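You operate a simulated robot arm through the tools that you are given. There is no shell and no other tool. Be economical: measure what you need, move in short steps, check, and stop when the job is done.

The job below is to be done with a simulated robot arm. You get a single attempt, and the scene is never put back.

TASK
Shut the blue lever and slacken all four branch nuts in numbered order.
Fine: use the ring spanner on the small table and put it back there.

It is judged by the outcome, as a careful person would: the job done as asked, and still so three seconds after it is handed in. It fails if anything else is knocked over, pushed out of place, dropped, spilled or broken.

THE ROBOT
A 7-joint arm with a two-finger parallel gripper, fixed in place. Base frame: the origin is at the foot of the arm, x ahead of it, y to its left, z up. Lengths are in cm, angles in degrees, forces in N, time in s.
With the tool pointing down near the work surface it reaches from about 10 to 68 cm from the base axis. Its first joint turns from -115.0 to 115.0 degrees. Payload 3.91 kg.
The TCP is the grasp point between the finger pads, 3 cm short of the fingertips. In the tool frame z runs along the fingers and y along their closing line. Largest opening 11 cm; finger width 2, thickness 1; the body of the gripper, 4.8 by 11.2 cm, starts 5.5 cm behind the TCP.
Orientation is that of the tool frame in the base frame, as [roll, pitch, yaw] about the fixed x, y, z axes, in that order (R = Rz(yaw) Ry(pitch) Rx(roll)). With the fingers straight down and closing along the base's y, the tool's x points along the base's -x, its y along +y and its z along -z.

THE INTERFACE
- The arm moves only by the tool send_rows. Its argument "steps" is a list of rows, each a list of 7 numbers: the shift along the tool's x, y, z in units of 30 mm (1.0 is 30 mm), then the turn, a rotation vector about the tool's x, y, z in units of 5 degrees (1.0 is 5 degrees), then the finger opening in cm, from 0 to 11. In form: [[dx, dy, dz, rx, ry, rz, hand], ...]. A call has 1 to 12 rows; each row shifts and turns the commanded pose from where the row before left it, along the tool's axes as they then stand. A call with a number of a shift or a turn outside -1 to 1 is refused whole. Rows are played at 5 a second. More than 5 cm and 8.6 degrees between two rows, or a gripper value outside its range, and nothing of the call is played. Where a pose cannot be reached the arm comes as near as it can. A force on the tool above 40 N (or 10 N above the force at the start of the call, whichever is more), or a blocked arm, ends the call early, and 0.2 s more pass. The fingers move at their own pace (about 10.8 cm/s each) and stop on an object; they squeeze with about 33 N. The grip force told is the motor's: it shows also when the fingers shut on nothing. Time passes only in rows, and 0.2 s behind the last, so rows that do not move let the fingers close. The reply holds the time, the measured pose of the TCP, the force on the tool along the base axes, the opening and the grip force, in the units named above and with some noise, and new pictures: "views" is both (left out), scene, wrist or none.
- Cameras (640 x 400 px; columns grow to the right, rows downward): "scene" is fixed at [22.01, -65.12, 163.82]; the picture's right is [0.87, -0.49, 0.00], its down [-0.40, -0.72, -0.57] and it looks along [0.28, 0.50, -0.82] (base axes); focal length 323 px, centre (320, 200). "wrist" rides on the gripper at [-3.6, 0, -5.7] in the tool frame; the picture's right is [0.00, -1.00, 0.00], its down [0.97, 0.00, -0.24] and it looks along [0.24, 0.00, 0.97] (tool axes); focal length 218 px, centre (320, 200). There is no depth. A picture from a camera that has moved, and an enlarged one, comes with that camera's place and axes in the base frame and with its lens.
- slide_trunk(by): slides the trunk up (or, below 0, down) by that many cm; the arm rides with it, the base frame stays. It gives what a move gives, with no picture.
- close_up(camera, box): a new picture of the part [left, top, right, bottom] of that camera's present view, enlarged. It takes no simulated time.
- finish_job(): hands the job in; it is judged then, once.

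Work in short steps. Places have to be worked out from the pictures, the camera data and where the tool is seen: move nearer, look again, correct. Check each grasp and each placing, and mend what went wrong. You have 120 turns and 170 pictures in all, those below and enlarged ones among them. Open the gripper and draw the arm clear of the work before you hand the job in, unless the task says otherwise; then end with one line.

The tools are called after ">>>" as a command line: name --pt "numbers of a row" for each row, then --argument value for the rest, lists and objects as JSON in quotes. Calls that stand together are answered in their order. send_rows: Moves the arm, as the interface text tells. Its arguments: {"type":"object","properties":{"steps":{"type":"array","items":{"type":"array","items":{"type":"number"}}},"views":{"type":"string","enum":["both","scene","wrist","none"]}},"required":["steps"]} The other tools are called the same way: slide_trunk (by) slides the trunk up or down; close_up (camera, box) takes an enlarged picture of a part of a camera's view; finish_job () hands the job in.

At the start:

```text
clock: 0.0
eef_pos: [46.28, -28.43, 118.32]
tool_rot: [-180.0, -0.1, -179.9]
ft_force: [0.1, 0.4, 0.3]
grip_width: 10.98
grip_force: 0.0
trunk travel left (down, up): [-77.5, 21.5]
```

scene: 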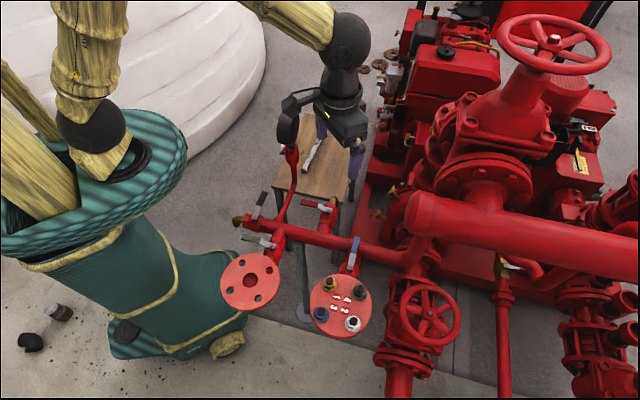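
wrist: 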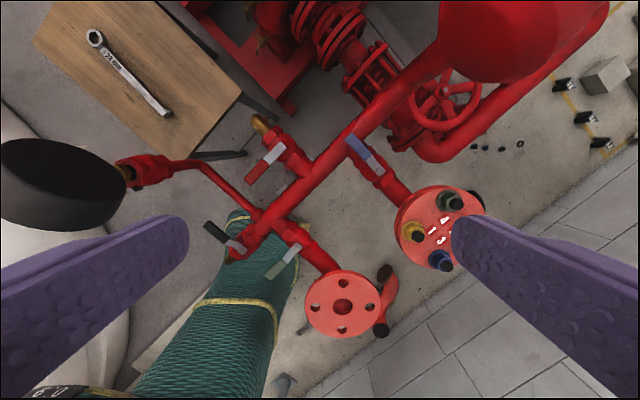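

I start by enlarging the branch with the blue lever, the nuts and the table with the spanner.

>>> close_up --camera "scene" --box '[290, 220, 400, 350]'

>>> close_up --camera "wrist" --box '[320, 110, 500, 290]'

>>> close_up --camera "wrist" --box '[30, 0, 250, 160]'

>>> close_up --camera "scene" --box '[220, 100, 380, 260]'

```text
3.08 times, centred on (345, 285) of scene
camera zoom: at [22.01, -65.12, 163.82], right [0.87, -0.49, 0.0], down [-0.4, -0.72, -0.57], along [0.28, 0.5, -0.82], focal length 993 px, centre (243, -62)
```

zoom: 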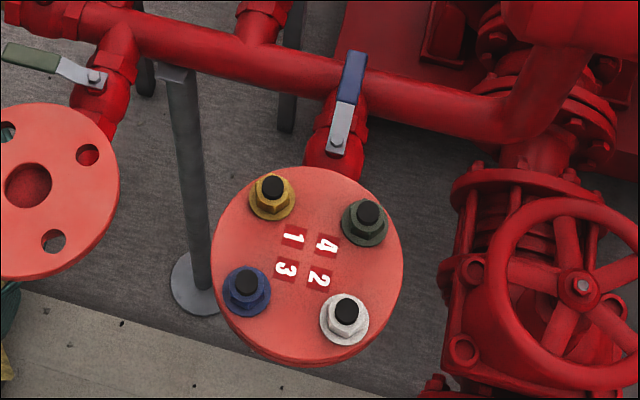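

```text
2.22 times, centred on (410, 200) of wrist
camera zoom: at [49.92, -28.27, 124.11], right [0.0, -1.0, 0.0], down [-0.97, 0.0, 0.24], along [-0.24, 0.0, -0.97], focal length 485 px, centre (120, 200)
```

zoom: 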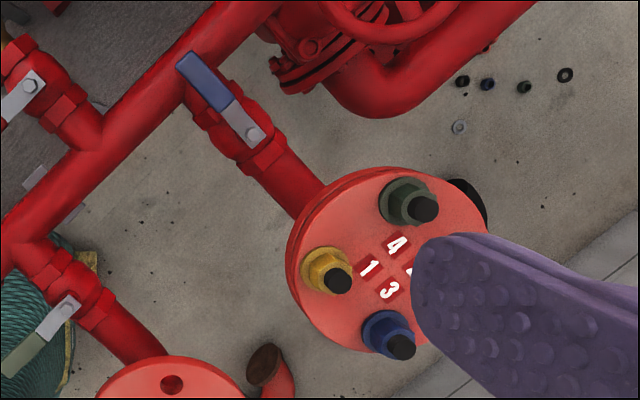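

```text
2.50 times, centred on (140, 80) of wrist
camera zoom: at [49.92, -28.27, 124.11], right [0.0, -1.0, 0.0], down [-0.97, 0.0, 0.24], along [-0.24, 0.0, -0.97], focal length 546 px, centre (770, 500)
```

zoom: 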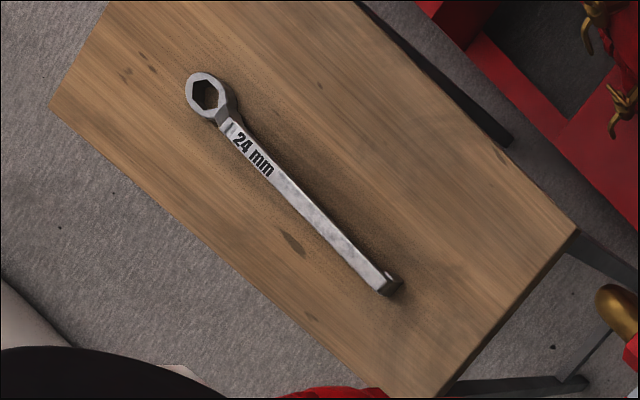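

```text
2.50 times, centred on (300, 180) of scene
camera zoom: at [22.01, -65.12, 163.82], right [0.87, -0.49, 0.0], down [-0.4, -0.72, -0.57], along [0.28, 0.5, -0.82], focal length 807 px, centre (370, 250)
```

zoom: 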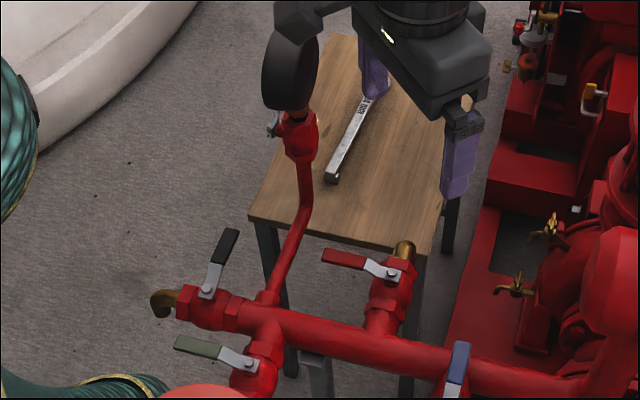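

The flange faces up at about (37, -48, 91). The blue lever's stem is near (46, -39, 85), with its handle pointing to (51, -33.5), in line with its pipe, so it is open. I move nearer above it to look.

>>> send_rows --pt "0.15 -0.64 0.8 0 0 0 11" --pt "0.15 -0.64 0.8 0 0 0 11" --pt "0.15 -0.64 0.8 0 0 0 11" --pt "0.15 -0.64 0.8 0 0 0 11" --pt "0.15 -0.64 0.8 0 0 0 11" --pt "0 0 0 0 0 0 11"

```text
clock: 1.4
eef_pos: [43.85, -38.28, 106.39]
tool_rot: [180.0, 0.1, -180.0]
ft_force: [-1.4, -0.1, 0.9]
grip_width: 11.01
grip_force: 0.1
trunk travel left (down, up): [-77.5, 21.5]
camera wrist: at [47.38, -38.15, 112.14], right [0.0, -1.0, 0.0], down [-0.97, 0.0, 0.24], along [-0.24, 0.0, -0.97], focal length 218 px, centre (320, 200)
```

scene: 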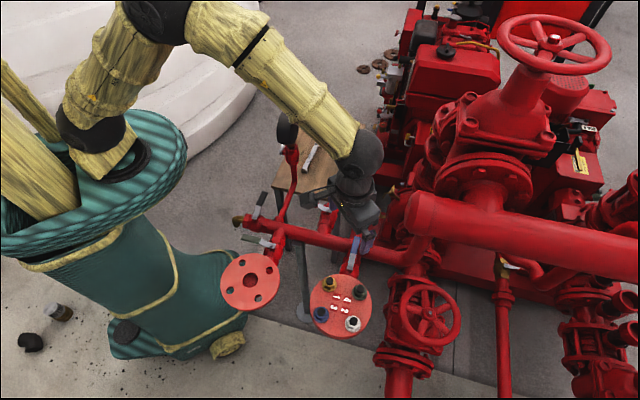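
wrist: 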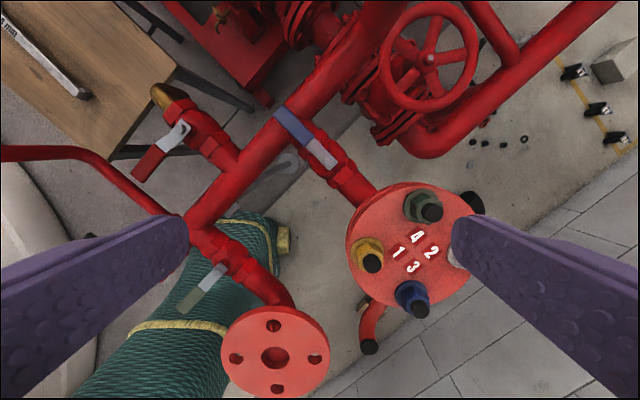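

>>> close_up --camera "wrist" --box '[260, 80, 400, 200]'

>>> close_up --camera "wrist" --box '[335, 170, 475, 320]'

>>> close_up --camera "wrist" --box '[130, 80, 290, 320]'

```text
3.33 times, centred on (330, 140) of wrist
camera zoom: at [47.38, -38.15, 112.14], right [0.0, -1.0, 0.0], down [-0.97, 0.0, 0.24], along [-0.24, 0.0, -0.97], focal length 728 px, centre (287, 400)
```

zoom: 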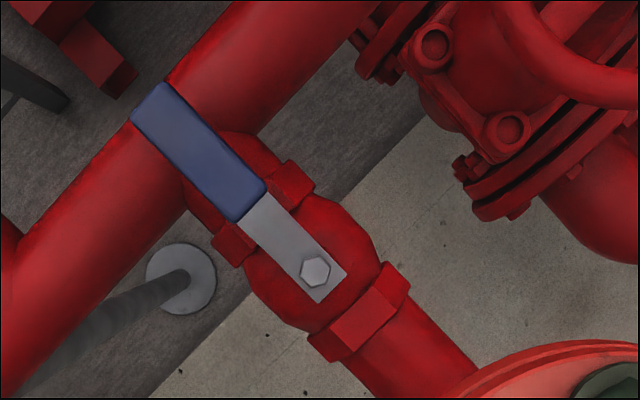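

```text
2.67 times, centred on (405, 245) of wrist
camera zoom: at [47.38, -38.15, 112.14], right [0.0, -1.0, 0.0], down [-0.97, 0.0, 0.24], along [-0.24, 0.0, -0.97], focal length 582 px, centre (93, 80)
```

zoom: 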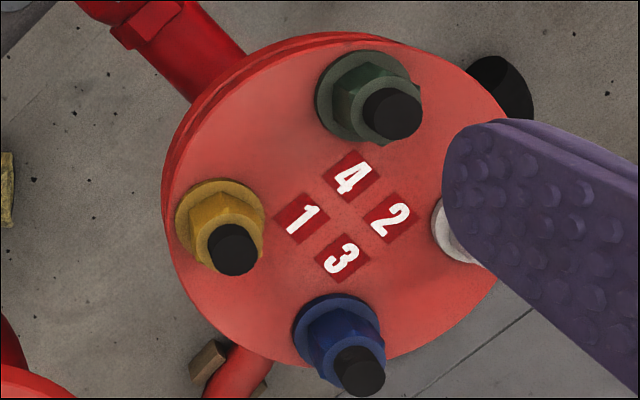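

```text
1.67 times, centred on (210, 200) of wrist
camera zoom: at [47.38, -38.15, 112.14], right [0.0, -1.0, 0.0], down [-0.97, 0.0, 0.24], along [-0.24, 0.0, -0.97], focal length 364 px, centre (503, 200)
```

zoom: 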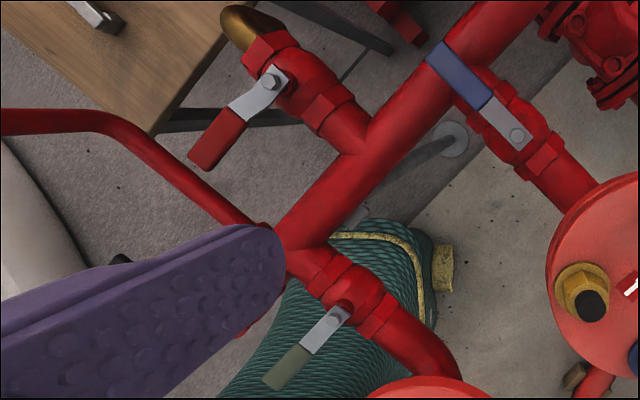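

The blue handle lies along its pipe (open), while its neighbours lie crosswise. I close the fingers and go down beside the handle's outer side, to push it counter-clockwise (toward -x, +y).

>>> send_rows --pt "-0.705 0.015 0.2 0 0 0 0" --pt "-0.705 0.015 0.8 0 0 0 0" --pt "-0.705 0.015 0.8 0 0 0 0" --pt "-0.705 0.015 0.8 0 0 0 0" --pt "0 0 0.8 0 0 0 0" --pt "0 0 0.8 0 0 0 0" --pt "0 0 0.8 0 0 0 0" --pt "0 0 0.6 0 0 0 0" --pt "0 0 0.4 0 0 0 0" --pt "0 0 0.3 0 0 0 0" --pt "0 0 0 0 0 0 0"

```text
clock: 2.4
eef_pos: [51.66, -38.64, 98.58]
tool_rot: [179.7, -0.1, 179.5]
ft_force: [-0.5, 0.1, 0.1]
grip_width: 0.0
grip_force: 32.6
trunk travel left (down, up): [-77.5, 21.5]
stopped in row 5: the force on the tool passed its limit (the readings are from after the stop); the commanded pose is now the measured one
camera wrist: at [55.2, -38.7, 104.36], right [-0.01, -1.0, -0.01], down [-0.97, 0.01, 0.24], along [-0.24, 0.01, -0.97], focal length 218 px, centre (320, 200)
```

scene: 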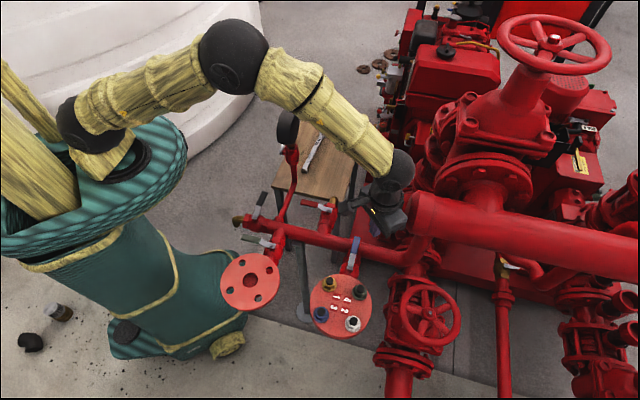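
wrist: 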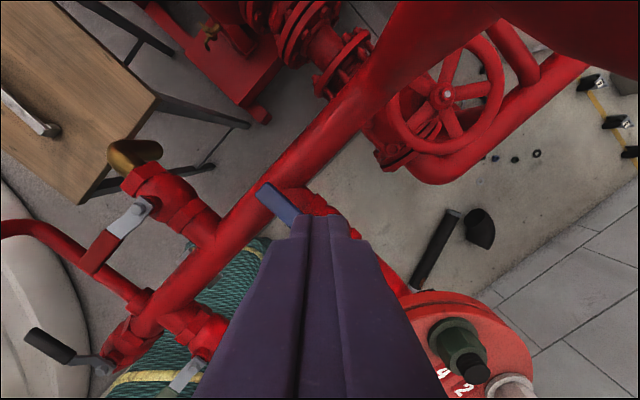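

The gripper body touched the end of the large overhead pipe; nothing moved. I back up and shift to +y. I will push with the right-hand finger alone (fingers open 8 cm), which keeps the body clear of that pipe.

>>> send_rows --pt "0.1 0.1 -0.8 0 0 0 0" --pt "0.13 0.6 -0.4 0 0 0 0" --pt "0.12 0.6 0 0 0 0 4" --pt "0 0.45 0 0 0 0 8" --pt "0 0 0.5 0 0 0 8" --pt "0 0 0.6 0 0 0 8" --pt "0 0 0.6 0 0 0 8" --pt "0 0 0 0 0 0 8"

```text
clock: 4.2
eef_pos: [50.57, -33.39, 97.22]
tool_rot: [179.7, -0.1, 179.6]
ft_force: [0.1, -0.3, 0.1]
grip_width: 8.0
grip_force: 0.1
trunk travel left (down, up): [-77.5, 21.5]
camera wrist: at [54.2, -33.34, 102.94], right [-0.01, -1.0, -0.01], down [-0.97, 0.01, 0.24], along [-0.24, 0.01, -0.97], focal length 218 px, centre (320, 200)
```

scene: 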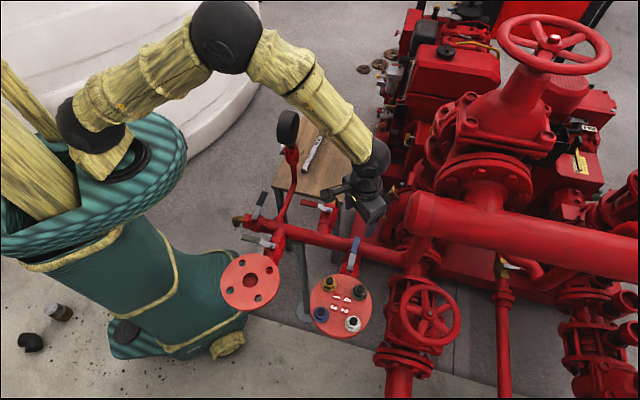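
wrist: 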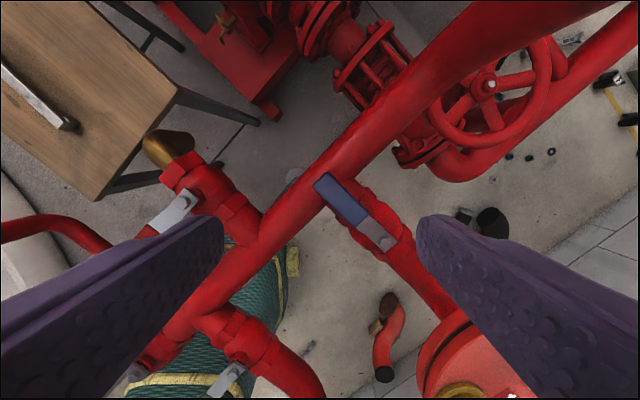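

Clear here. I descend beside the handle so the right finger sits on its outer side, tip just below handle level.

>>> send_rows --pt "0 0 0.8 0 0 0 8" --pt "0 0 0.8 0 0 0 8" --pt "0 0 0.6 0 0 0 8" --pt "0 0 0.5 0 0 0 8" --pt "0 0 0.3 0 0 0 8" --pt "0 0 0.25 0 0 0 8" --pt "0 0 0.25 0 0 0 8" --pt "0 0 0 0 0 0 8"

```text
clock: 6.0
eef_pos: [50.66, -33.27, 86.79]
tool_rot: [179.6, -0.1, 179.6]
ft_force: [0.0, 0.0, 0.0]
grip_width: 8.0
grip_force: 0.0
trunk travel left (down, up): [-77.5, 21.5]
camera wrist: at [54.22, -33.26, 92.41], right [-0.01, -1.0, -0.01], down [-0.97, 0.01, 0.24], along [-0.24, 0.01, -0.97], focal length 218 px, centre (320, 200)
```

scene: 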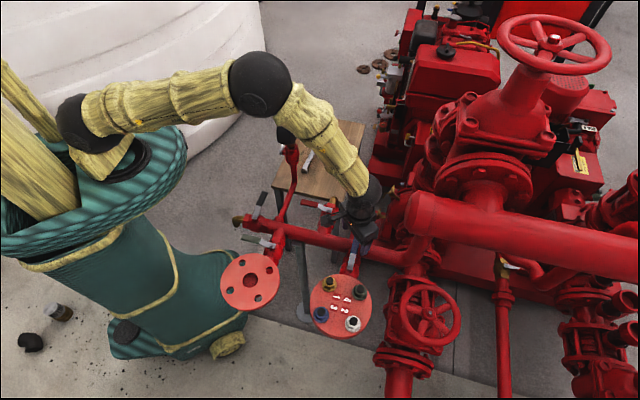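
wrist: 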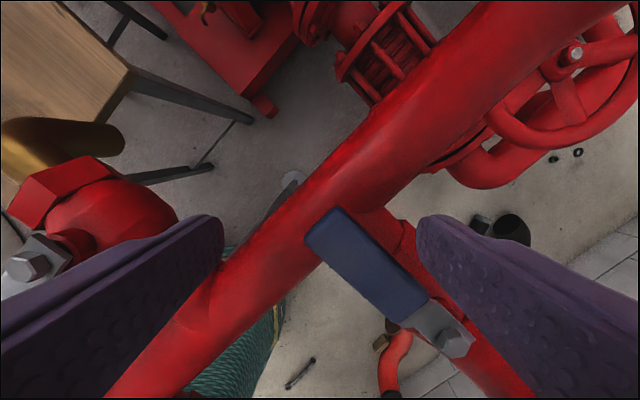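

The finger stands beside the handle without contact. I sweep the finger along an arc, first about half way.

>>> send_rows --pt "0.18 0.14 0 0 0 0 8" --pt "0.21 0.37 0 0 0 0 8" --pt "0.3 0.3 0 0 0 0 8" --pt "0.37 0.21 0 0 0 0 8" --pt "0 0 0 0 0 0 8"

```text
clock: 7.2
eef_pos: [47.54, -30.09, 86.61]
tool_rot: [179.5, -0.2, 179.6]
ft_force: [0.9, -0.4, -1.6]
grip_width: 8.03
grip_force: 0.1
trunk travel left (down, up): [-77.5, 21.5]
camera wrist: at [51.08, -30.06, 92.39], right [-0.01, -1.0, -0.01], down [-0.97, 0.01, 0.24], along [-0.24, 0.01, -0.97], focal length 218 px, centre (320, 200)
```

scene: 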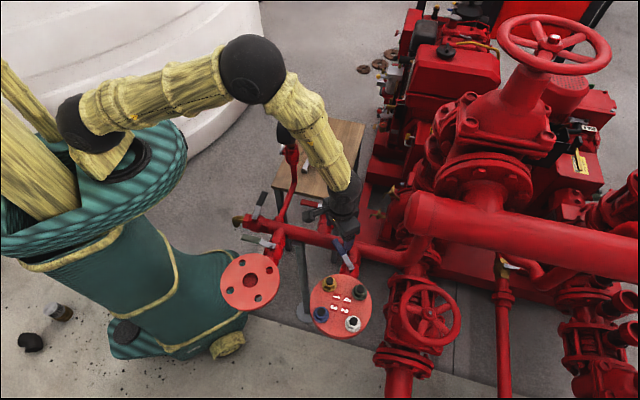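
wrist: 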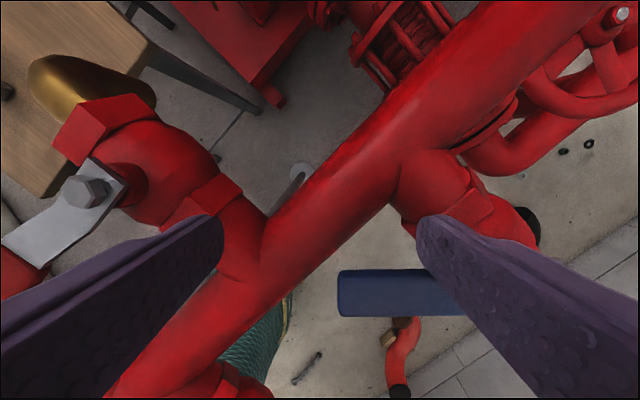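

It follows the push easily, now half way. I continue the arc to 90°.

>>> send_rows --pt "0.41 0.11 0 0 0 0 8" --pt "0.42 0 0 0 0 0 8" --pt "0.41 -0.11 0 0 0 0 8" --pt "0 0 0 0 0 0 8"

```text
clock: 8.2
eef_pos: [43.87, -30.07, 86.78]
tool_rot: [179.6, -0.1, 179.7]
ft_force: [3.0, 0.6, -0.6]
grip_width: 7.99
grip_force: 0.0
trunk travel left (down, up): [-77.5, 21.5]
camera wrist: at [47.37, -30.07, 92.41], right [-0.01, -1.0, -0.01], down [-0.97, 0.01, 0.24], along [-0.24, 0.01, -0.97], focal length 218 px, centre (320, 200)
```

scene: 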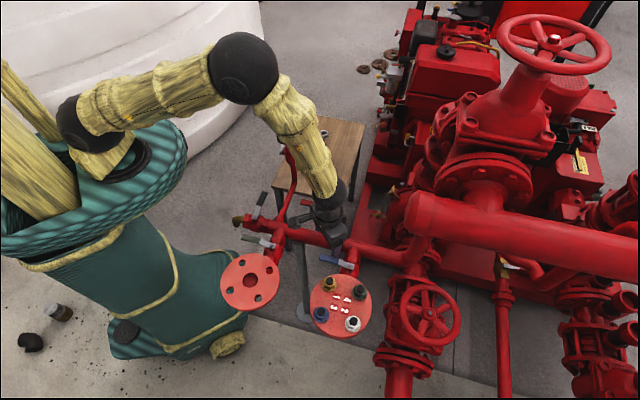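
wrist: 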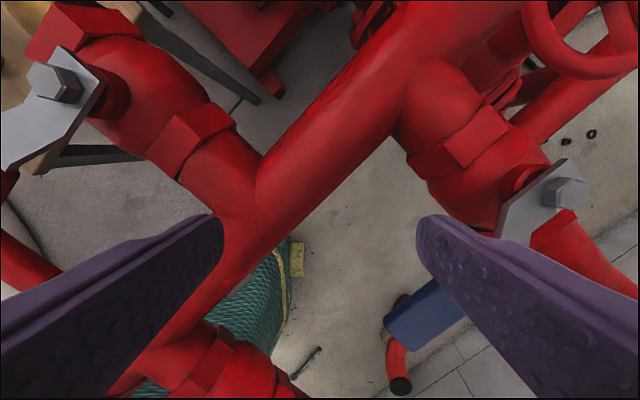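

The handle is nearly crosswise. I push a little more to its stop.

>>> send_rows --pt "0.12 -0.1 0 0 0 0 8" --pt "0.1 -0.1 0 0 0 0 8" --pt "0 0 0 0 0 0 8" --views "wrist"

```text
clock: 9.0
eef_pos: [43.64, -30.6, 86.7]
tool_rot: [179.7, 0.1, 179.9]
ft_force: [26.6, 12.8, -2.7]
grip_width: 7.37
grip_force: 0.1
trunk travel left (down, up): [-77.5, 21.5]
camera wrist: at [47.16, -30.4, 92.46], right [0.0, -1.0, -0.01], down [-0.97, 0.0, 0.24], along [-0.24, 0.01, -0.97], focal length 218 px, centre (320, 200)
```

wrist: 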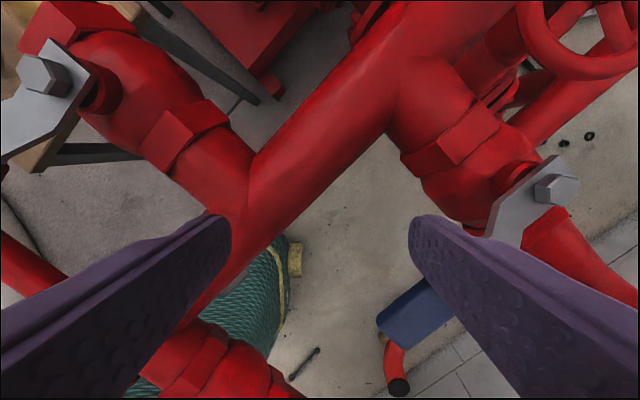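

The force rose at the stop, so the lever is shut. I back off, rise straight up, and look.

>>> send_rows --pt "-0.2 0.25 0 0 0 0 8" --pt "0 0 -0.6 0 0 0 8" --pt "0 0 -1 0 0 0 8" --pt "0 0 -1 0 0 0 8" --pt "0 0 -1 0 0 0 8" --pt "0 0 -1 0 0 0 8" --pt "0 0 -1 0 0 0 8" --pt "0 0 -1 0 0 0 8" --pt "0 0 -1 0 0 0 11" --pt "0 0 -1 0 0 0 11" --pt "0 0 -1 0 0 0 11" --pt "0 0 -1 0 0 0 11"

```text
clock: 11.6
eef_pos: [43.69, -30.2, 118.5]
tool_rot: [179.7, 0.0, 179.6]
ft_force: [-0.3, 0.1, 0.8]
grip_width: 11.0
grip_force: 0.0
trunk travel left (down, up): [-77.5, 21.5]
camera wrist: at [47.23, -30.11, 124.2], right [-0.01, -1.0, -0.01], down [-0.97, 0.01, 0.24], along [-0.24, 0.01, -0.97], focal length 218 px, centre (320, 200)
```

scene: 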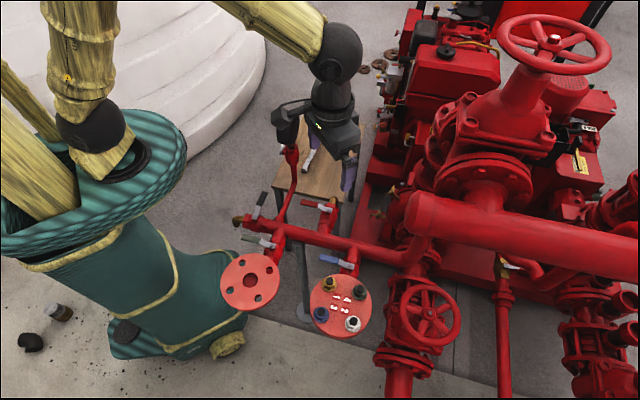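
wrist: 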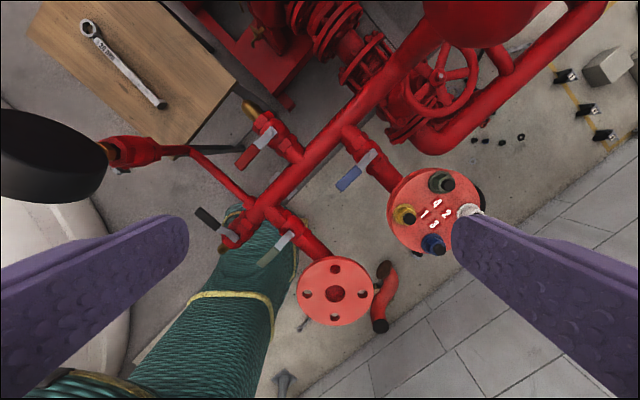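

The blue lever now lies crosswise like the others: shut. Next I move over the flange to measure the nuts and their hex orientation.

>>> send_rows --pt "0.2 -0.84 0.3 0 0 0 11" --pt "0.2 -0.84 0.3 0 0 0 11" --pt "0.2 -0.84 0.3 0 0 0 11" --pt "0.2 -0.84 0.3 0 0 0 11" --pt "0.2 -0.84 0.3 0 0 0 11" --pt "0.2 -0.84 0.3 0 0 0 11" --pt "0.2 -0.84 0.3 0 0 0 11" --pt "0 0 0 0 0 0 11" --views "none"

>>> close_up --camera "wrist" --box '[220, 130, 420, 270]'

```text
clock: 13.4
eef_pos: [39.43, -47.71, 112.14]
tool_rot: [179.7, -0.1, 179.6]
ft_force: [-0.1, -0.7, -0.5]
grip_width: 11.01
grip_force: 0.0
trunk travel left (down, up): [-77.5, 21.5]
```

```text
2.86 times, centred on (320, 200) of wrist
camera zoom: at [43.05, -47.71, 117.82], right [-0.01, -1.0, -0.01], down [-0.97, 0.0, 0.24], along [-0.24, 0.01, -0.97], focal length 624 px, centre (320, 200)
```

zoom: 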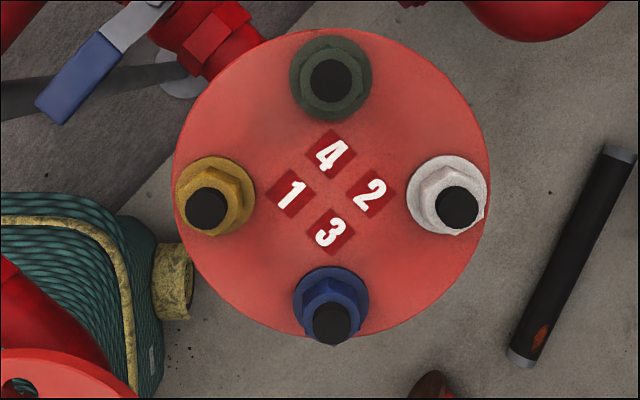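

The bolts are on a 10 cm circle about (36.8, -47.9): 1 at +y, 2 at -y, 3 at -x, 4 at +x, with stud tips near z 94. I enlarge each pair to see the hex orientation.

>>> close_up --camera "wrist" --box '[268, 176, 308, 216]'

>>> close_up --camera "wrist" --box '[342, 176, 382, 216]'

>>> close_up --camera "wrist" --box '[304, 210, 344, 250]'

>>> close_up --camera "wrist" --box '[304, 138, 344, 178]'

```text
10.00 times, centred on (288, 196) of wrist
camera zoom: at [43.05, -47.71, 117.82], right [-0.01, -1.0, -0.01], down [-0.97, 0.0, 0.24], along [-0.24, 0.01, -0.97], focal length 2183 px, centre (640, 240)
```

zoom: 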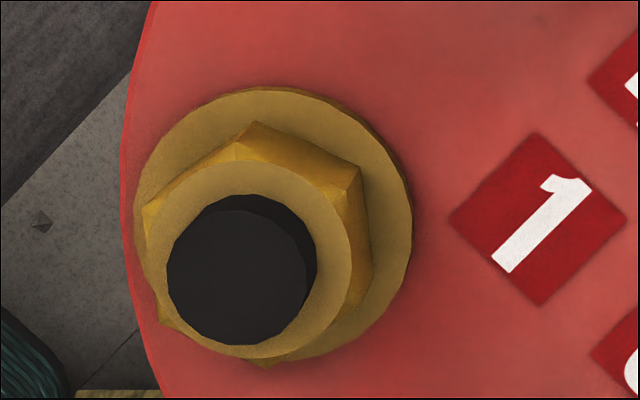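

```text
10.00 times, centred on (362, 196) of wrist
camera zoom: at [43.05, -47.71, 117.82], right [-0.01, -1.0, -0.01], down [-0.97, 0.0, 0.24], along [-0.24, 0.01, -0.97], focal length 2183 px, centre (-100, 240)
```

zoom: 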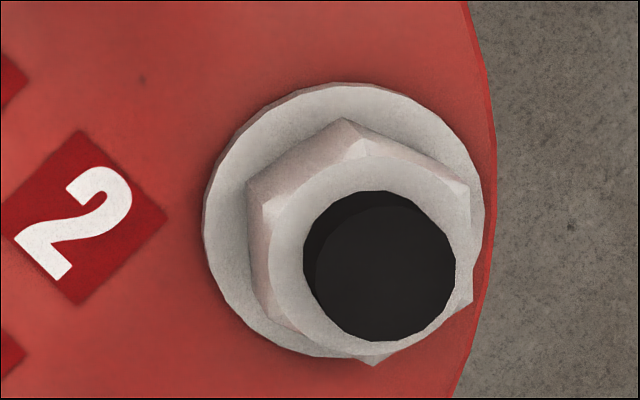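

```text
10.00 times, centred on (324, 230) of wrist
camera zoom: at [43.05, -47.71, 117.82], right [-0.01, -1.0, -0.01], down [-0.97, 0.0, 0.24], along [-0.24, 0.01, -0.97], focal length 2183 px, centre (280, -100)
```

zoom: 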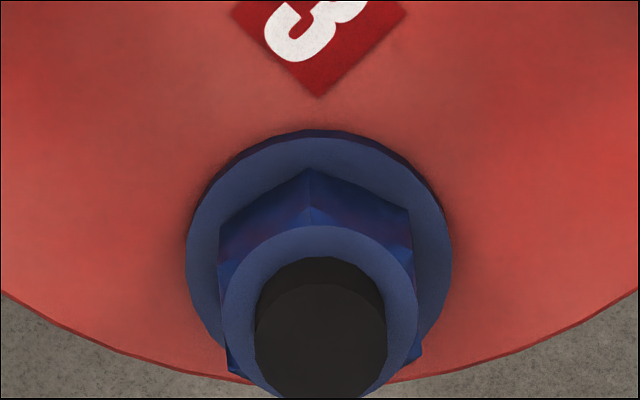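

```text
10.00 times, centred on (324, 158) of wrist
camera zoom: at [43.05, -47.71, 117.82], right [-0.01, -1.0, -0.01], down [-0.97, 0.0, 0.24], along [-0.24, 0.01, -0.97], focal length 2183 px, centre (280, 620)
```

zoom: 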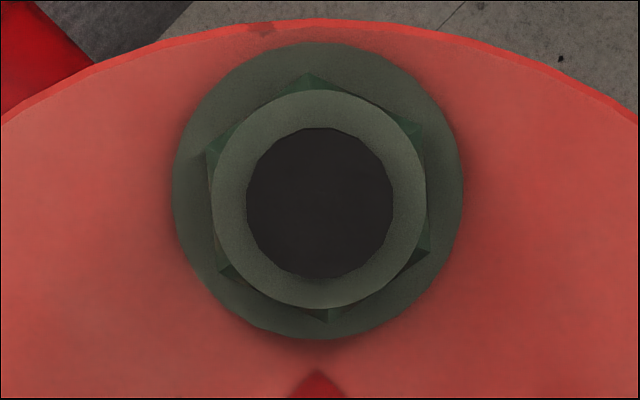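

All hexes appear to have vertices near 5° (mod 60°) in base angle. Now I rise and travel high over the gauge toward the table.

>>> send_rows --pt "0 0 -1 0 0 0 11" --pt "0 0.3 -1 0 0 0 11" --pt "0 0.9 -1 0 0 0 11" --pt "0 1 -0.6 0 0 0 11" --pt "-0.1 1 0 0 0 0 11" --pt "-0.1 1 0 0 0 0 11" --pt "-0.2 1 0 0 0 0 11" --pt "-0.3 1 0 0 0 0 11" --pt "-0.3 1 0 0 0 0 11" --pt "-0.3 1 0 0 0 0 11" --pt "-0.3 1 0 0 0 0 11" --pt "-0.3 1 0 0 0 0 11" --views "none"

>>> send_rows --pt "-0.3 1 0 0 0 0 11" --pt "-0.3 1 0 0 0 0 11" --pt "-0.4 1 0 0 0 0 11" --pt "-0.4 1 0 0 0 0 11" --pt "-0.4 1 0 0 0 0 11" --pt "-0.4 1 0 0 0 0 11" --pt "-0.4 1 0.4 0 0 0 11" --pt "-0.4 1 0.7 0 0 0 11" --pt "0 1 1 0 0 0 11" --pt "0 0 1 0 0 0 11" --pt "0 0 1 0 0 0 11"

```text
clock: 16.0
eef_pos: [45.23, -17.17, 123.25]
tool_rot: [179.7, -0.1, 179.5]
ft_force: [0.2, 0.0, -1.1]
grip_width: 11.01
grip_force: 0.2
trunk travel left (down, up): [-77.5, 21.5]
```

```text
clock: 18.4
eef_pos: [54.68, 9.78, 111.0]
tool_rot: [179.7, -0.1, 179.5]
ft_force: [-1.0, 0.1, 0.6]
grip_width: 11.0
grip_force: 0.1
trunk travel left (down, up): [-77.5, 21.5]
camera wrist: at [58.17, 9.78, 116.65], right [-0.01, -1.0, -0.01], down [-0.97, 0.01, 0.24], along [-0.24, 0.01, -0.97], focal length 218 px, centre (320, 200)
```

scene: 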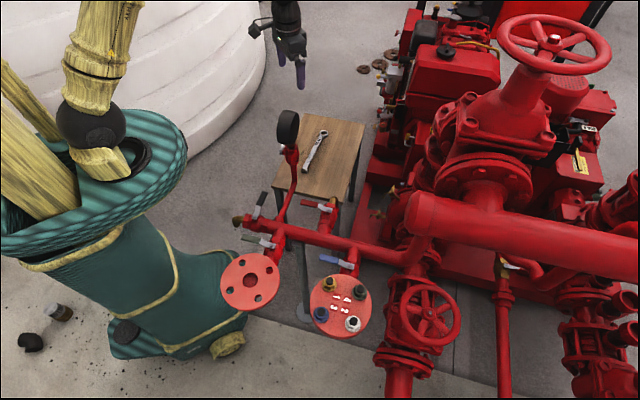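
wrist: 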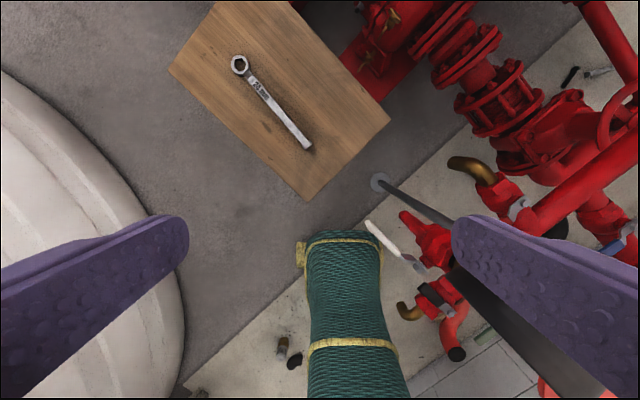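

Spanner lies from about (58, 13) to the ring at (76, 28). I slide the trunk down to bring the arm nearer the table height.

>>> slide_trunk --by -28

>>> close_up --camera "wrist" --box '[120, 0, 440, 200]'

>>> close_up --camera "scene" --box '[160, 0, 400, 200]'

```text
clock: 21.3
eef_pos: [54.57, 9.61, 82.94]
tool_rot: [179.7, -0.1, 179.6]
ft_force: [-1.6, 0.4, 0.1]
grip_width: 11.01
grip_force: 0.1
trunk travel left (down, up): [-49.5, 49.5]
```

```text
2.00 times, centred on (280, 100) of wrist
camera zoom: at [58.07, 9.7, 88.7], right [-0.01, -1.0, -0.01], down [-0.97, 0.01, 0.24], along [-0.24, 0.01, -0.97], focal length 436 px, centre (400, 400)
```

zoom: 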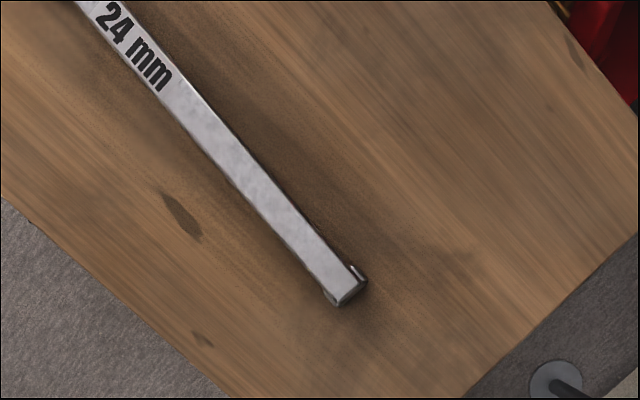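

```text
2.00 times, centred on (280, 100) of scene
camera zoom: at [22.01, -65.12, 163.82], right [0.87, -0.49, 0.0], down [-0.4, -0.72, -0.57], along [0.28, 0.5, -0.82], focal length 646 px, centre (400, 400)
```

zoom: 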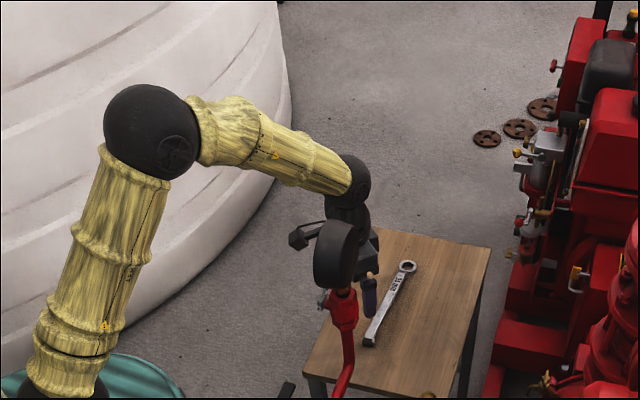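

The handle runs at 40.6° and is slightly raised off the table, with a foot at its end. I rotate the tool to close across it and move out over its middle.

>>> send_rows --pt "0 0 0 0 0 -1 11" --pt "0 0 0 0 0 -1 11" --pt "0 0 0 0 0 -1 11" --pt "0 0 0 0 0 -1 11" --pt "0 0 0 0 0 -1 11" --pt "0 0 0 0 0 -1 11" --pt "0 0 0 0 0 -1 11" --pt "0 0 0 0 0 -1 11" --pt "0 0 0 0 0 -0.12 11" --pt "0 0 0 0 0 0 11" --views "none"

>>> send_rows --pt "-0.8 0 0 0 0 0 11" --pt "-0.8 0 0 0 0 0 11" --pt "-0.8 0 0 0 0 0 11" --pt "-0.8 0 0 0 0 0 11" --pt "-0.8 0 0 0 0 0 11" --pt "-0.8 0 0 0 0 0 11" --pt "0 0 0 0 0 0 11"

```text
clock: 23.5
eef_pos: [54.52, 9.68, 83.09]
tool_rot: [179.7, 0.1, -139.8]
ft_force: [-0.4, -0.4, 0.5]
grip_width: 11.0
grip_force: 0.1
trunk travel left (down, up): [-49.5, 49.5]
```

```text
clock: 25.1
eef_pos: [65.6, 18.85, 83.01]
tool_rot: [179.8, 0.2, -139.7]
ft_force: [0.8, -0.3, 0.2]
grip_width: 10.98
grip_force: 0.0
trunk travel left (down, up): [-49.5, 49.5]
camera wrist: at [68.4, 21.32, 88.69], right [0.65, -0.76, -0.01], down [-0.74, -0.63, 0.24], along [-0.19, -0.15, -0.97], focal length 218 px, centre (320, 200)
```

scene: 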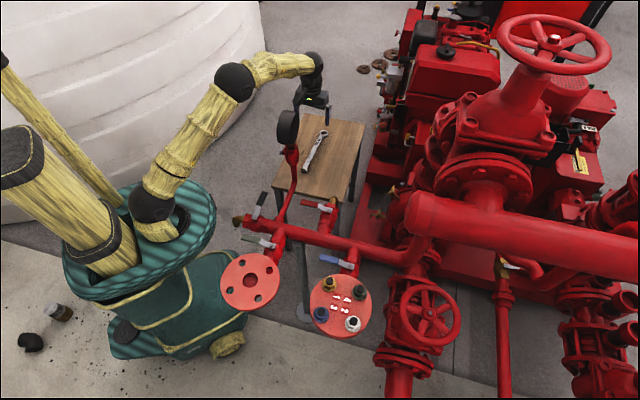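
wrist: 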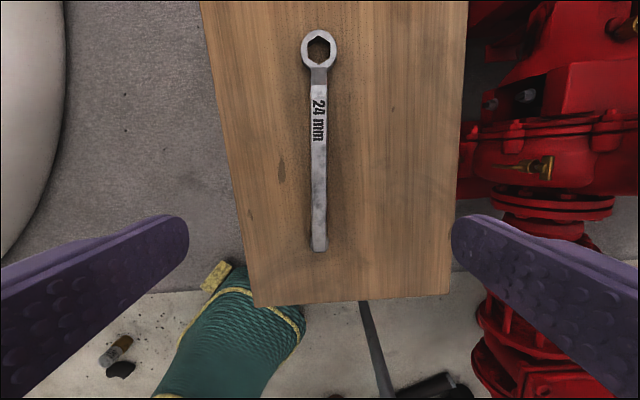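

>>> close_up --camera "wrist" --box '[270, 15, 370, 75]'

>>> close_up --camera "scene" --box '[290, 110, 350, 180]'

```text
6.40 times, centred on (320, 45) of wrist
camera zoom: at [68.4, 21.32, 88.69], right [0.65, -0.76, -0.01], down [-0.74, -0.63, 0.24], along [-0.19, -0.15, -0.97], focal length 1397 px, centre (320, 1192)
```

zoom: 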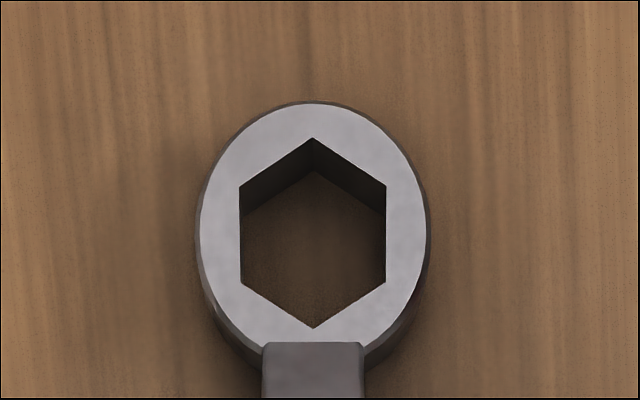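

```text
5.71 times, centred on (320, 145) of scene
camera zoom: at [22.01, -65.12, 163.82], right [0.87, -0.49, 0.0], down [-0.4, -0.72, -0.57], along [0.28, 0.5, -0.82], focal length 1844 px, centre (320, 514)
```

zoom: 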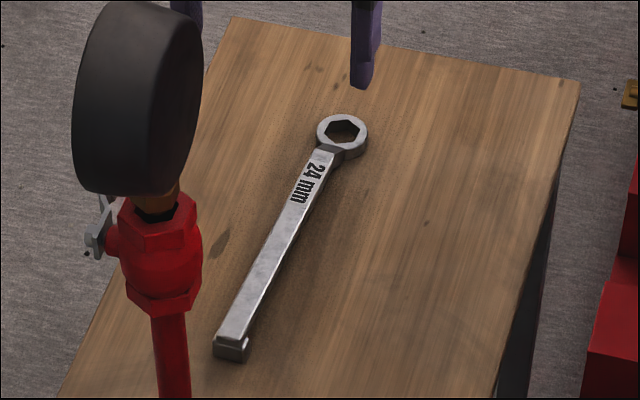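

The hole's vertices line up with the handle axis, and the handle stands higher than the ring (cranked). I descend part way over the handle, centred on it.

>>> send_rows --pt "0 0.02 0.8 0 0 0 8" --pt "0 0.02 0.8 0 0 0 6" --pt "0 0 0.8 0 0 0 5" --pt "0 0 0.8 0 0 0 5" --pt "0 0 0.8 0 0 0 5" --pt "0 0 0.6 0 0 0 5" --pt "0 0 0 0 0 0 5" --views "wrist"

>>> close_up --camera "scene" --box '[290, 100, 350, 170]'

```text
clock: 26.7
eef_pos: [65.34, 19.04, 69.12]
tool_rot: [179.7, 0.2, -139.8]
ft_force: [0.0, -0.3, 0.2]
grip_width: 4.99
grip_force: 0.0
trunk travel left (down, up): [-49.5, 49.5]
camera wrist: at [68.14, 21.47, 74.98], right [0.65, -0.76, -0.01], down [-0.74, -0.63, 0.24], along [-0.18, -0.15, -0.97], focal length 218 px, centre (320, 200)
```

wrist: 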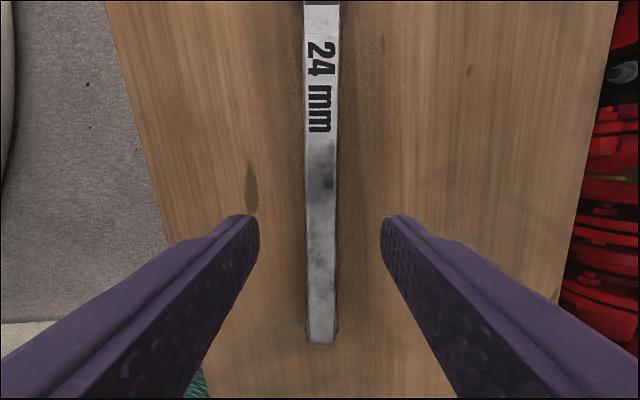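

```text
5.71 times, centred on (320, 135) of scene
camera zoom: at [22.01, -65.12, 163.82], right [0.87, -0.49, 0.0], down [-0.4, -0.72, -0.57], along [0.28, 0.5, -0.82], focal length 1844 px, centre (320, 571)
```

zoom: 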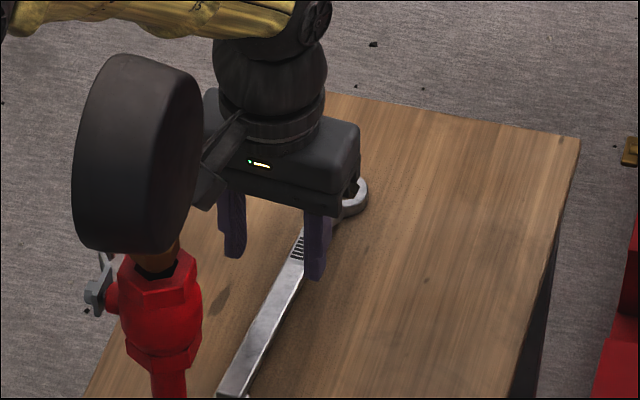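

Handle top is at about z 63 and the fingers straddle it. I lower to TCP z 64 (tips about 61) and close.

>>> send_rows --pt "0 0 0.6 0 0 0 5" --pt "0 0 0.5 0 0 0 5" --pt "0 0 0.3 0 0 0 5" --pt "0 0 0.3 0 0 0 5" --pt "0 0 0 0 0 0 5" --pt "0 0 0 0 0 0 0" --pt "0 0 0 0 0 0 0" --pt "0 0 0 0 0 0 0" --views "wrist"

>>> close_up --camera "scene" --box '[290, 100, 350, 170]'

```text
clock: 28.5
eef_pos: [65.33, 19.15, 64.17]
tool_rot: [179.6, 0.2, -139.8]
ft_force: [1.2, -0.7, 0.4]
grip_width: 1.98
grip_force: 33.3
trunk travel left (down, up): [-49.5, 49.5]
camera wrist: at [68.14, 21.48, 69.87], right [0.65, -0.76, -0.01], down [-0.74, -0.63, 0.24], along [-0.18, -0.15, -0.97], focal length 218 px, centre (320, 200)
```

wrist: 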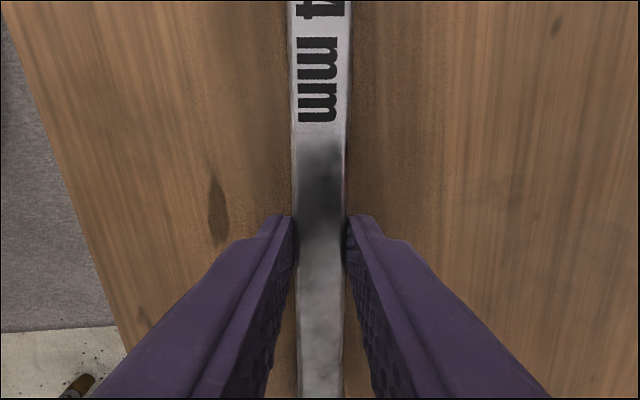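

```text
5.71 times, centred on (320, 135) of scene
camera zoom: at [22.01, -65.12, 163.82], right [0.87, -0.49, 0.0], down [-0.4, -0.72, -0.57], along [0.28, 0.5, -0.82], focal length 1844 px, centre (320, 571)
```

zoom: 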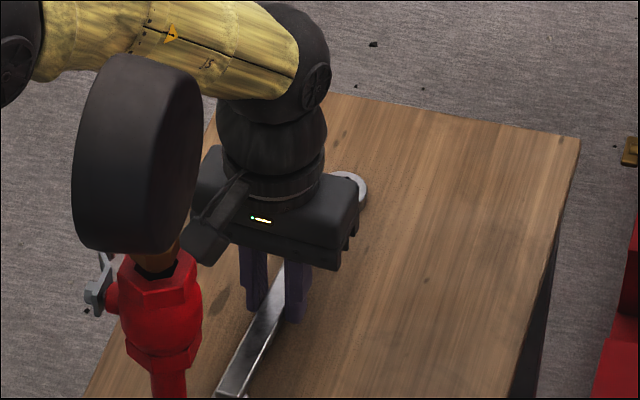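

Grip holds the 2 cm handle. I lift a little, then raise the trunk, keeping the put-back pose in mind: (65.33, 19.15, 64.2), yaw -139.8.

>>> send_rows --pt "0 0 -0.3 0 0 0 0" --pt "0 0 -0.7 0 0 0 0" --pt "0 0 -1 0 0 0 0" --pt "0 0 0 0 0 0 0" --views "wrist"

>>> close_up --camera "scene" --box '[290, 100, 350, 170]'

```text
clock: 29.5
eef_pos: [65.29, 19.1, 70.22]
tool_rot: [179.6, 0.1, -139.7]
ft_force: [-0.8, -0.7, -2.6]
grip_width: 1.95
grip_force: 32.9
trunk travel left (down, up): [-49.5, 49.5]
camera wrist: at [68.02, 21.56, 75.83], right [0.65, -0.76, -0.01], down [-0.74, -0.63, 0.24], along [-0.19, -0.15, -0.97], focal length 218 px, centre (320, 200)
```

wrist: 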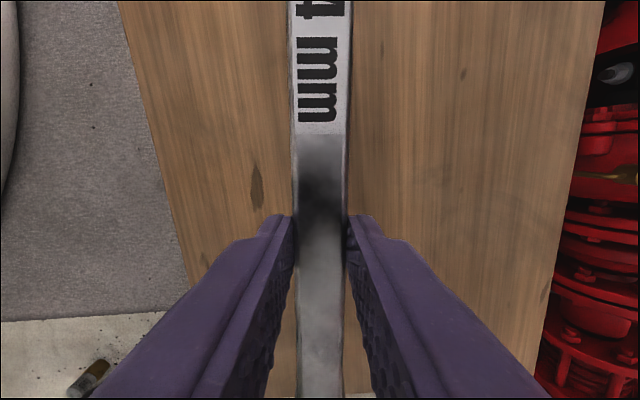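

```text
5.71 times, centred on (320, 135) of scene
camera zoom: at [22.01, -65.12, 163.82], right [0.87, -0.49, 0.0], down [-0.4, -0.72, -0.57], along [0.28, 0.5, -0.82], focal length 1844 px, centre (320, 571)
```

zoom: 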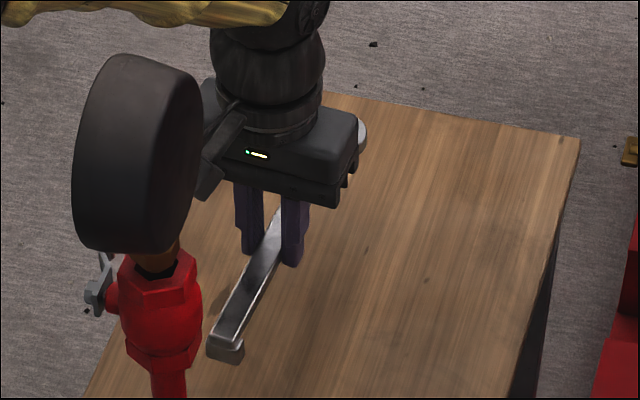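

Lifted cleanly. I raise the trunk well above the gauge before crossing.

>>> slide_trunk --by 46

```text
refused: 46 is not a number from -40 to 40
```

>>> slide_trunk --by 40

>>> slide_trunk --by 8

```text
clock: 33.3
eef_pos: [65.38, 19.34, 110.06]
tool_rot: [179.7, 0.1, -139.7]
ft_force: [-0.1, -0.1, -3.6]
grip_width: 1.96
grip_force: 32.8
trunk travel left (down, up): [-89.5, 9.5]
```

```text
clock: 34.5
eef_pos: [65.41, 19.25, 118.15]
tool_rot: [179.7, 0.1, -139.8]
ft_force: [0.7, -1.2, -2.5]
grip_width: 1.96
grip_force: 32.6
trunk travel left (down, up): [-97.5, 1.5]
```

Now at z 118 with the spanner held. I cross above the gauge to the branch area.

>>> send_rows --pt "0 0 -1 0 0 0 0" --pt "0.5 -0.23 -0.5 0 0 0 0" --pt "0.974 -0.458 0 0 0 0 0" --pt "0.974 -0.458 0 0 0 0 0" --pt "0.974 -0.458 0 0 0 0 0" --pt "0.974 -0.458 0 0 0 0 0" --pt "0.974 -0.458 0 0 0 0 0" --pt "0.974 -0.458 0 0 0 0 0" --pt "0.974 -0.458 0 0 0 0 0" --pt "0.974 -0.458 0 0 0 0 0" --pt "0.974 -0.458 0 0 0 0 0" --pt "0.974 -0.458 0 0 0 0 0" --views "none"

>>> send_rows --pt "0.974 -0.458 0 0 0 0 0" --pt "0.974 -0.458 0 0 0 0 0" --pt "0.974 -0.458 0 0 0 0 0" --pt "0.974 -0.458 0 0 0 0 0" --pt "0.974 -0.458 0 0 0 0 0" --pt "0.974 -0.458 0 0 0 0 0" --pt "0.4 -0.2 0 0 0 0 0" --pt "0 0 0 0 0 0 0"

```text
clock: 37.1
eef_pos: [51.25, -11.94, 122.61]
tool_rot: [179.7, 0.2, -139.8]
ft_force: [0.3, -0.2, -3.3]
grip_width: 1.97
grip_force: 32.8
trunk travel left (down, up): [-97.5, 1.5]
```

```text
clock: 38.9
eef_pos: [42.46, -30.7, 122.46]
tool_rot: [179.6, 0.1, -139.9]
ft_force: [-0.1, 0.6, -3.0]
grip_width: 1.96
grip_force: 32.6
trunk travel left (down, up): [-97.5, 1.5]
camera wrist: at [45.26, -28.18, 128.12], right [0.65, -0.76, -0.01], down [-0.74, -0.63, 0.24], along [-0.19, -0.15, -0.97], focal length 218 px, centre (320, 200)
```

scene: 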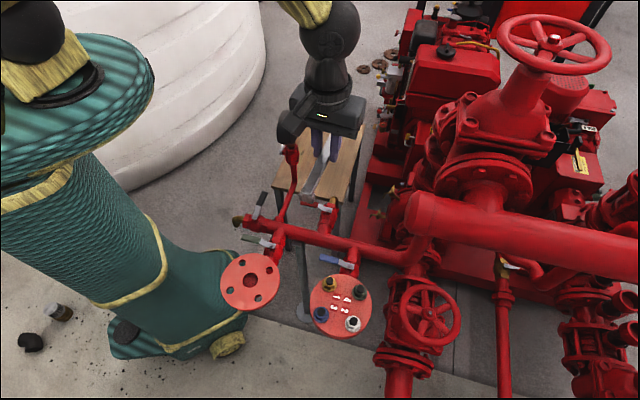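
wrist: 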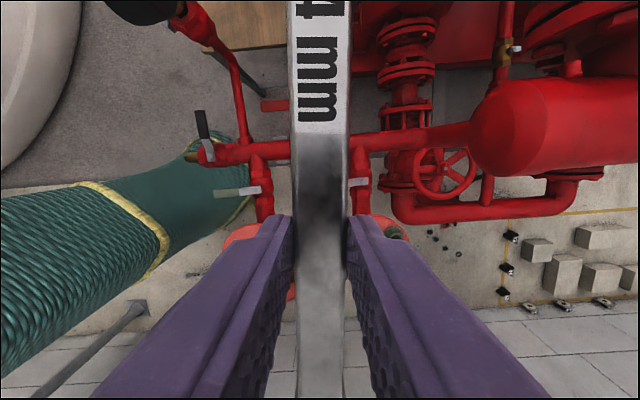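

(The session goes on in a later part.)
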